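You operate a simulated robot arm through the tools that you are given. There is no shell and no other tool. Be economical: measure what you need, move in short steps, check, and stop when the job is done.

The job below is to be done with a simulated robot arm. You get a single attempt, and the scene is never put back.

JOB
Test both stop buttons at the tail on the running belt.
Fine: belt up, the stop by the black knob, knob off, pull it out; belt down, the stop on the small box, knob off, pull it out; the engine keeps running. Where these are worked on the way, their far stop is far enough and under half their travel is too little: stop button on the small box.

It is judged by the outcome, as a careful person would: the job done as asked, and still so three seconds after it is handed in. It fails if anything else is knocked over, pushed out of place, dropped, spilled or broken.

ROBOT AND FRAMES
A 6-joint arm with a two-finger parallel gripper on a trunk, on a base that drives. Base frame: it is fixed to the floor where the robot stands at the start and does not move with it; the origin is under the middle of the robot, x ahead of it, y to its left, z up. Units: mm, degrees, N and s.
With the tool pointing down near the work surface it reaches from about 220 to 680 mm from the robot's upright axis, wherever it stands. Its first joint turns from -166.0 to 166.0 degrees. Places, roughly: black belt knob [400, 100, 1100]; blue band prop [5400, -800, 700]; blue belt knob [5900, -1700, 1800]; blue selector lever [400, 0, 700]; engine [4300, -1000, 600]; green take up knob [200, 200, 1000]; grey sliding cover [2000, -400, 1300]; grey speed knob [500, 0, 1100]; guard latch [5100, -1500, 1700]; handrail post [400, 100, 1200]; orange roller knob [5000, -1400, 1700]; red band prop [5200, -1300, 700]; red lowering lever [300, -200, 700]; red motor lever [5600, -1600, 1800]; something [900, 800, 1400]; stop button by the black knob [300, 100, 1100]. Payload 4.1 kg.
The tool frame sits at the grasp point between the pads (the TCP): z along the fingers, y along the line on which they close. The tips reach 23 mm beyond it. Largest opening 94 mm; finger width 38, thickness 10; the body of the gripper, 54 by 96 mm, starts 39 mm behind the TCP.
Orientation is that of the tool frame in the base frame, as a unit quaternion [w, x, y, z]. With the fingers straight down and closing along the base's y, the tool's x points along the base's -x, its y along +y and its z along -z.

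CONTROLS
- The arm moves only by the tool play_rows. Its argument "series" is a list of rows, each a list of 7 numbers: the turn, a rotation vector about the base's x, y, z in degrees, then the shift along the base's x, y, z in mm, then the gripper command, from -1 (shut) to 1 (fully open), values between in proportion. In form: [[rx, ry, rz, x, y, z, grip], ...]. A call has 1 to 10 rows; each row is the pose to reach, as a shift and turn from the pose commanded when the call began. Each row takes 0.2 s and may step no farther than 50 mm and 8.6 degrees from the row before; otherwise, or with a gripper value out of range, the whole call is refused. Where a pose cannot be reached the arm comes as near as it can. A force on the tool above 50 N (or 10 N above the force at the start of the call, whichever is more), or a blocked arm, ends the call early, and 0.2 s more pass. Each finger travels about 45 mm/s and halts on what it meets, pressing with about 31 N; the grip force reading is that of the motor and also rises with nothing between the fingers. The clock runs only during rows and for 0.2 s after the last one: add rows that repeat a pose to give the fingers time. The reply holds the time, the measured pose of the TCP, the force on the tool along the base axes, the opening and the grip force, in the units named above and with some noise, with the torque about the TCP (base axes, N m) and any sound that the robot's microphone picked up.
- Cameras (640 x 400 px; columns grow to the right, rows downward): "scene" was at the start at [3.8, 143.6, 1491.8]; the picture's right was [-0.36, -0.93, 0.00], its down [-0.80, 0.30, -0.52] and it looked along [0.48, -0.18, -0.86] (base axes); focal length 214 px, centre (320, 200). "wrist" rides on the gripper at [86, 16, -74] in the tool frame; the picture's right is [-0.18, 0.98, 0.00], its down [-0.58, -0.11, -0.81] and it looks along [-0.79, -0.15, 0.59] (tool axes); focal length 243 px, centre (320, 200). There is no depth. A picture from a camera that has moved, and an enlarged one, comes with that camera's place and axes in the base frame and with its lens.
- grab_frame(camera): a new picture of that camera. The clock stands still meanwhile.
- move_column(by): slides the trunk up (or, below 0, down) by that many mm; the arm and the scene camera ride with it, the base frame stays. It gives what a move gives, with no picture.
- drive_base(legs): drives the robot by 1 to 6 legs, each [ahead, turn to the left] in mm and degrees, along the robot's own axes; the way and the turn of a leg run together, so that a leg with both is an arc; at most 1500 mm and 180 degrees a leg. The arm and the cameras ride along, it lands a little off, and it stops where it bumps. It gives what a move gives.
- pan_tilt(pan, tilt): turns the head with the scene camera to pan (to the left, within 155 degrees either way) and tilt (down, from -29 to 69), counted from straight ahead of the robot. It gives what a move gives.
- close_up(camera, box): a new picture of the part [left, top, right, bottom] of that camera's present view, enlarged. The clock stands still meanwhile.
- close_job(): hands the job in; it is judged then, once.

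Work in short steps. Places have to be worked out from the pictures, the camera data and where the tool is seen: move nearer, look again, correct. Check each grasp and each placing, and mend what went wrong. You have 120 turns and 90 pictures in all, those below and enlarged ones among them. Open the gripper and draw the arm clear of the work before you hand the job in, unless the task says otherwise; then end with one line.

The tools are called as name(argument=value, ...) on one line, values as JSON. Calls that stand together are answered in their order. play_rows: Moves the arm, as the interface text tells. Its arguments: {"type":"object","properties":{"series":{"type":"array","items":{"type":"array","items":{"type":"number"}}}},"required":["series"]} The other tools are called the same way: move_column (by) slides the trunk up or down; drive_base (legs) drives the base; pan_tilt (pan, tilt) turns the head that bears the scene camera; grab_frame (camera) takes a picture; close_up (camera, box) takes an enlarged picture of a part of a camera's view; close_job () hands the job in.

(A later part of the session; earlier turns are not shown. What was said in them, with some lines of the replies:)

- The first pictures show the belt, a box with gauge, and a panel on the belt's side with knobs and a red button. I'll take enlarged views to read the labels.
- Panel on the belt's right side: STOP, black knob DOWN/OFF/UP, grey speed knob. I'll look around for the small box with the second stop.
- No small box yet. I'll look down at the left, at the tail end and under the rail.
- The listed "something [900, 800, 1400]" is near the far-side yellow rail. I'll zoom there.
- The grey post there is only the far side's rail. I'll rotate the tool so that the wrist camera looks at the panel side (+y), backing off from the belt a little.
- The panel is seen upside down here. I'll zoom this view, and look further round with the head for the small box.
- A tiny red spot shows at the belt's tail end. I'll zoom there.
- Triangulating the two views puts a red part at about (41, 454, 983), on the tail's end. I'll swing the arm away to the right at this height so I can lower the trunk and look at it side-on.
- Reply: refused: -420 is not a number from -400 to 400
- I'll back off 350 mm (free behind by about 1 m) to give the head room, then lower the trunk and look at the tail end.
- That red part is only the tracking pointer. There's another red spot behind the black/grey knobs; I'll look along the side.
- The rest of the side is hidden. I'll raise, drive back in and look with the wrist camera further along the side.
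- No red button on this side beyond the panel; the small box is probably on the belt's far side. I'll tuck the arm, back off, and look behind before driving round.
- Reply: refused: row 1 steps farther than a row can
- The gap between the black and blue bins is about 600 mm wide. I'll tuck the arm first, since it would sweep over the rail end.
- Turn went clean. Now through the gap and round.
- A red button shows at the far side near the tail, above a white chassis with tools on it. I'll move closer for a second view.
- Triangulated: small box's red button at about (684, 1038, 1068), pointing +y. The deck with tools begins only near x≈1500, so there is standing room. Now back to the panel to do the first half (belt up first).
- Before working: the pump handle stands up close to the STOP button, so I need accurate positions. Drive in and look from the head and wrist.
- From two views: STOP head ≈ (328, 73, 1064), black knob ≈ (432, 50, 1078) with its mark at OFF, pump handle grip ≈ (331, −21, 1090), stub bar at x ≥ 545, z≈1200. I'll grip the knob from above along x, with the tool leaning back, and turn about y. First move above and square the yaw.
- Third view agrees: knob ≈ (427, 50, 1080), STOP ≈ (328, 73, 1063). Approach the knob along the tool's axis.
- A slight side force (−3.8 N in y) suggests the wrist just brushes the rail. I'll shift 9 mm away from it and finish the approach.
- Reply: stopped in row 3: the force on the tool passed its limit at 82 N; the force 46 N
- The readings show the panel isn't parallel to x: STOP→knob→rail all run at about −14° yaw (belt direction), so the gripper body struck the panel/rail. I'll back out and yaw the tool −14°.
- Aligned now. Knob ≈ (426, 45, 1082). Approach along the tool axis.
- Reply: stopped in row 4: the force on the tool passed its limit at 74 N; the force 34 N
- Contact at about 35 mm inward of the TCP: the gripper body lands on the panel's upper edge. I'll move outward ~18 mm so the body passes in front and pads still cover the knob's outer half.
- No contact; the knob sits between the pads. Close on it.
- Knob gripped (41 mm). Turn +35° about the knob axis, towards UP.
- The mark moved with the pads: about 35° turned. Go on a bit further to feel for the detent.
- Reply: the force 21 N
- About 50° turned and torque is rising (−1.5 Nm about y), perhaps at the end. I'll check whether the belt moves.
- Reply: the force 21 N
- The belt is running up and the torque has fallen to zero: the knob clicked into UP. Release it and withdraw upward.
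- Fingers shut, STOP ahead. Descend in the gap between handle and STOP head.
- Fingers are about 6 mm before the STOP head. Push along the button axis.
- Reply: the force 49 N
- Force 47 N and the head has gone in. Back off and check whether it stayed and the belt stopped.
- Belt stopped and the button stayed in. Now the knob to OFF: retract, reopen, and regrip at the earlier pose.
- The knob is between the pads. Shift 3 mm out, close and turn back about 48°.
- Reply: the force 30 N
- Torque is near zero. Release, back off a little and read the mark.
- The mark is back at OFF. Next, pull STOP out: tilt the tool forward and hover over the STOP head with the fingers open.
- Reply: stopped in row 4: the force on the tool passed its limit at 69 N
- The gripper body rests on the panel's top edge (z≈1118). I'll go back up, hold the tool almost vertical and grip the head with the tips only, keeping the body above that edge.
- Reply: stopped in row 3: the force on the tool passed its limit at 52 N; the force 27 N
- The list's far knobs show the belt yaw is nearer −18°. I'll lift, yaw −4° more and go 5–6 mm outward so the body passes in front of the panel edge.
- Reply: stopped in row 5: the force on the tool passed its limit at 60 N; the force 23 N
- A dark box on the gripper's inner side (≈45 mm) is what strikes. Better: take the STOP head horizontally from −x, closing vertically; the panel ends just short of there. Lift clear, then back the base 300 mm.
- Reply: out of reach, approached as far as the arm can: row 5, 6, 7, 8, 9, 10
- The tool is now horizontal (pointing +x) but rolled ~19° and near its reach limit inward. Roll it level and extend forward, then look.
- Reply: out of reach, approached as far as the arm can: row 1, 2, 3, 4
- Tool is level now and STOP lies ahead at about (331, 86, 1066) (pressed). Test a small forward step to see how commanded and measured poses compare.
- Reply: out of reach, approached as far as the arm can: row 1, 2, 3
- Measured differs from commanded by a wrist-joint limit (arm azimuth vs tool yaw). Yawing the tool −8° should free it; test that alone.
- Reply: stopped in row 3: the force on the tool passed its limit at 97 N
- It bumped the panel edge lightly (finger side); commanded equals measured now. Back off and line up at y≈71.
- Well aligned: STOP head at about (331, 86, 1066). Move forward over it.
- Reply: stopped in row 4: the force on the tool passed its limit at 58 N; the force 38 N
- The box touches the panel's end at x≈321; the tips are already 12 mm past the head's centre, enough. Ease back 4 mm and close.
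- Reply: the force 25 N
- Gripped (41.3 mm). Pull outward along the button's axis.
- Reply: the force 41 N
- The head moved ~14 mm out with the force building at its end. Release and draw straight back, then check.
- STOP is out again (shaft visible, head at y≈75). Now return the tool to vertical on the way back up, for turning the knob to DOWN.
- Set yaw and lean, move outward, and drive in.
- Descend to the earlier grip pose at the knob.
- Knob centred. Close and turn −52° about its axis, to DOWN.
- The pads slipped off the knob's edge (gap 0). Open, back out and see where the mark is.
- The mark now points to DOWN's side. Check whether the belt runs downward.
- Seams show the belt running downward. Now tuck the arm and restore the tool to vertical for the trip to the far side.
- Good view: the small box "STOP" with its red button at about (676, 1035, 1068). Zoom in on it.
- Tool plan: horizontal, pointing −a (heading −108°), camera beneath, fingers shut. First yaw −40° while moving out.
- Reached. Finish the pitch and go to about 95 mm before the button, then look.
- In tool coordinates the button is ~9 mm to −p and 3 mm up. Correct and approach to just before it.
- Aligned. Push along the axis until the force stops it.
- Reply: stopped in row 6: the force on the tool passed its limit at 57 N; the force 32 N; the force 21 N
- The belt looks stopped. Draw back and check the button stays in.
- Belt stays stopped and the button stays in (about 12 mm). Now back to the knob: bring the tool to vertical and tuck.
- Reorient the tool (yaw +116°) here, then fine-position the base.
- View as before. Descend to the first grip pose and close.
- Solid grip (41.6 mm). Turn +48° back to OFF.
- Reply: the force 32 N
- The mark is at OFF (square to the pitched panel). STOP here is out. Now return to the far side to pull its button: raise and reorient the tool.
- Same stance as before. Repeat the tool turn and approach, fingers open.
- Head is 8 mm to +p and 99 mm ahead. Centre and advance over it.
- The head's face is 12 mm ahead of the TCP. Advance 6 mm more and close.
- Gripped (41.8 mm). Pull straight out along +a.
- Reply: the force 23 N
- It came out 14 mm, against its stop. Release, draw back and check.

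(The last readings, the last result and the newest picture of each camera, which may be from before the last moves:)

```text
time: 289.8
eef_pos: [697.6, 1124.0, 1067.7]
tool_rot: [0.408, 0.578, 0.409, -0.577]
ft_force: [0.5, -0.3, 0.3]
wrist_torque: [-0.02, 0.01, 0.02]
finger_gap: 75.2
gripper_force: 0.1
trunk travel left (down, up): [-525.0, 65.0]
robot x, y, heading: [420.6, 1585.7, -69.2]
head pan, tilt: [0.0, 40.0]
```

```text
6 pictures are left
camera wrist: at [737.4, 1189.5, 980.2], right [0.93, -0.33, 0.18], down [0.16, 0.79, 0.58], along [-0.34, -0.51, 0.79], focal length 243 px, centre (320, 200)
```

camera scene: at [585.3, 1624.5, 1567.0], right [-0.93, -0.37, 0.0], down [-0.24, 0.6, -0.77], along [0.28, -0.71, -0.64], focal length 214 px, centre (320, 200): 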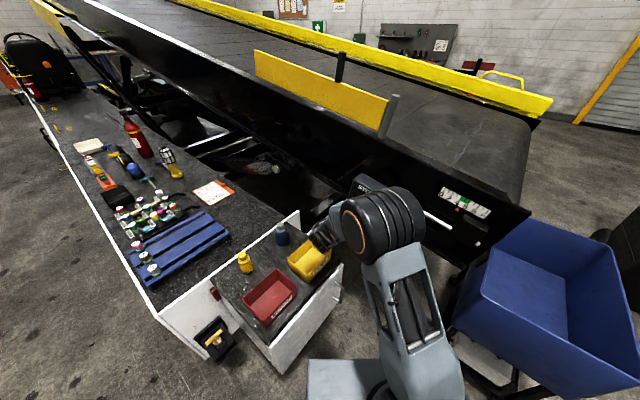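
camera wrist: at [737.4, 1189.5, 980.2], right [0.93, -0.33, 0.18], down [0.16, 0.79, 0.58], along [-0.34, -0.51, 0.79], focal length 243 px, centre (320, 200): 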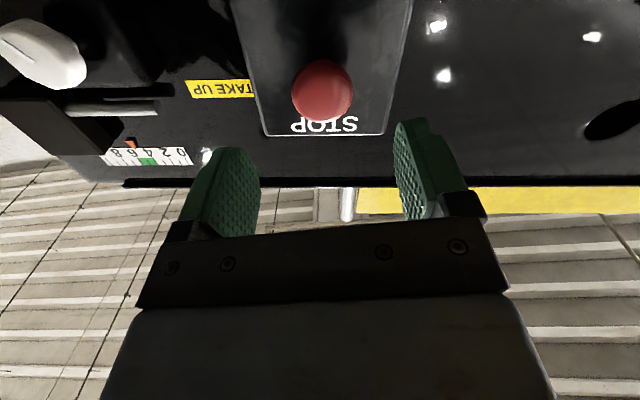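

Its head is back at y≈1047, the out position. Draw the arm clear and confirm the belt is still.

play_rows(series=[[0, 0, 0, 8, 35, 5, 0.6], [8, -2.6, 0, 5, 60, 20, 0.6], [16, -5.2, 0, -5, 80, 38, 0.6], [24, -7.8, 0, -15, 98, 58, 0.6], [32, -10.4, 0, -27, 115, 78, 0.6], [40, -13, 0, -39, 132, 98, 0.6], [48, -15.6, 0, -51, 149, 120, 0.6], [56, -18.2, 0, -64, 165, 142, 0.6], [64, -20.8, 0, -77, 181, 164, 0.6], [72, -23.4, 0, -89, 197, 183, 0.6]])

grab_frame(camera="scene")

play_rows(series=[[0, 0, 0, -20, 0, 10, 1], [0, 0, 0, -20, 0, 10, 1]])

grab_frame(camera="scene")

```text
time: 292.0
eef_pos: [608.6, 1318.5, 1253.7]
tool_rot: [0.062, 0.803, 0.583, -0.104]
ft_force: [0.2, 0.0, 0.7]
wrist_torque: [0.01, 0.03, 0.0]
finger_gap: 75.1
gripper_force: 0.1
trunk travel left (down, up): [-525.0, 65.0]
robot x, y, heading: [422.3, 1584.9, -69.4]
head pan, tilt: [0.0, 40.0]
```

```text
5 pictures are left
camera scene: at [583.7, 1621.3, 1567.1], right [-0.93, -0.36, 0.0], down [-0.23, 0.6, -0.77], along [0.27, -0.72, -0.64], focal length 214 px, centre (320, 200)
```

scene: 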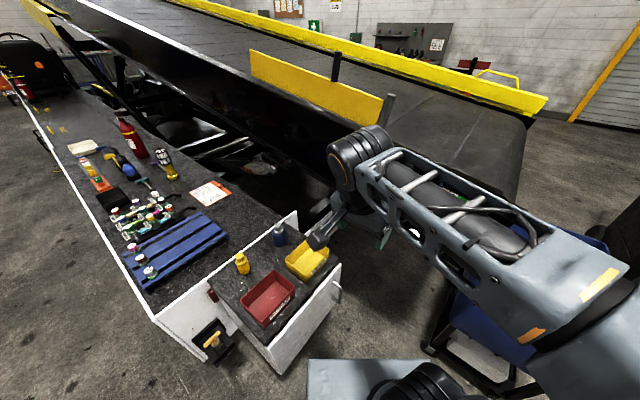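

```text
time: 292.6
eef_pos: [588.6, 1320.0, 1261.4]
tool_rot: [0.062, 0.803, 0.583, -0.106]
ft_force: [0.6, 0.1, -0.1]
wrist_torque: [-0.01, 0.0, -0.03]
finger_gap: 94.1
gripper_force: 0.1
trunk travel left (down, up): [-525.0, 65.0]
robot x, y, heading: [416.6, 1583.4, -69.0]
head pan, tilt: [0.0, 40.0]
```

```text
4 pictures are left
camera scene: at [583.6, 1621.3, 1567.2], right [-0.93, -0.36, 0.0], down [-0.23, 0.6, -0.77], along [0.27, -0.72, -0.64], focal length 214 px, centre (320, 200)
```

scene: 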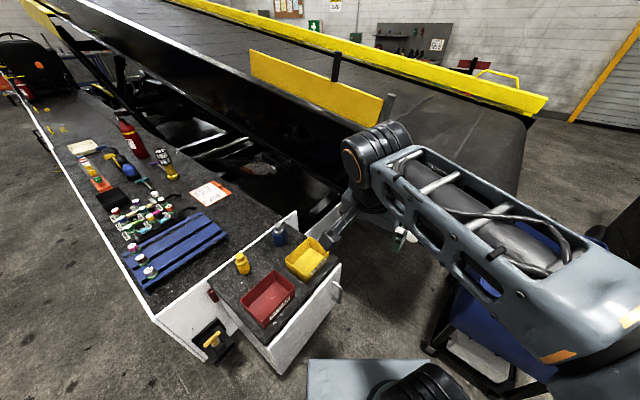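

The belt is still, both stops are out, the knob is at OFF, nothing has been disturbed, and the gripper is open and clear. Handing in.

close_job()

```text
The job is handed in.
```

Both tail stops were tested: each one stopped the running belt (up by the black knob, down on the small box). After each test I turned the black knob back to OFF and pulled the button out, never touching any engine control.
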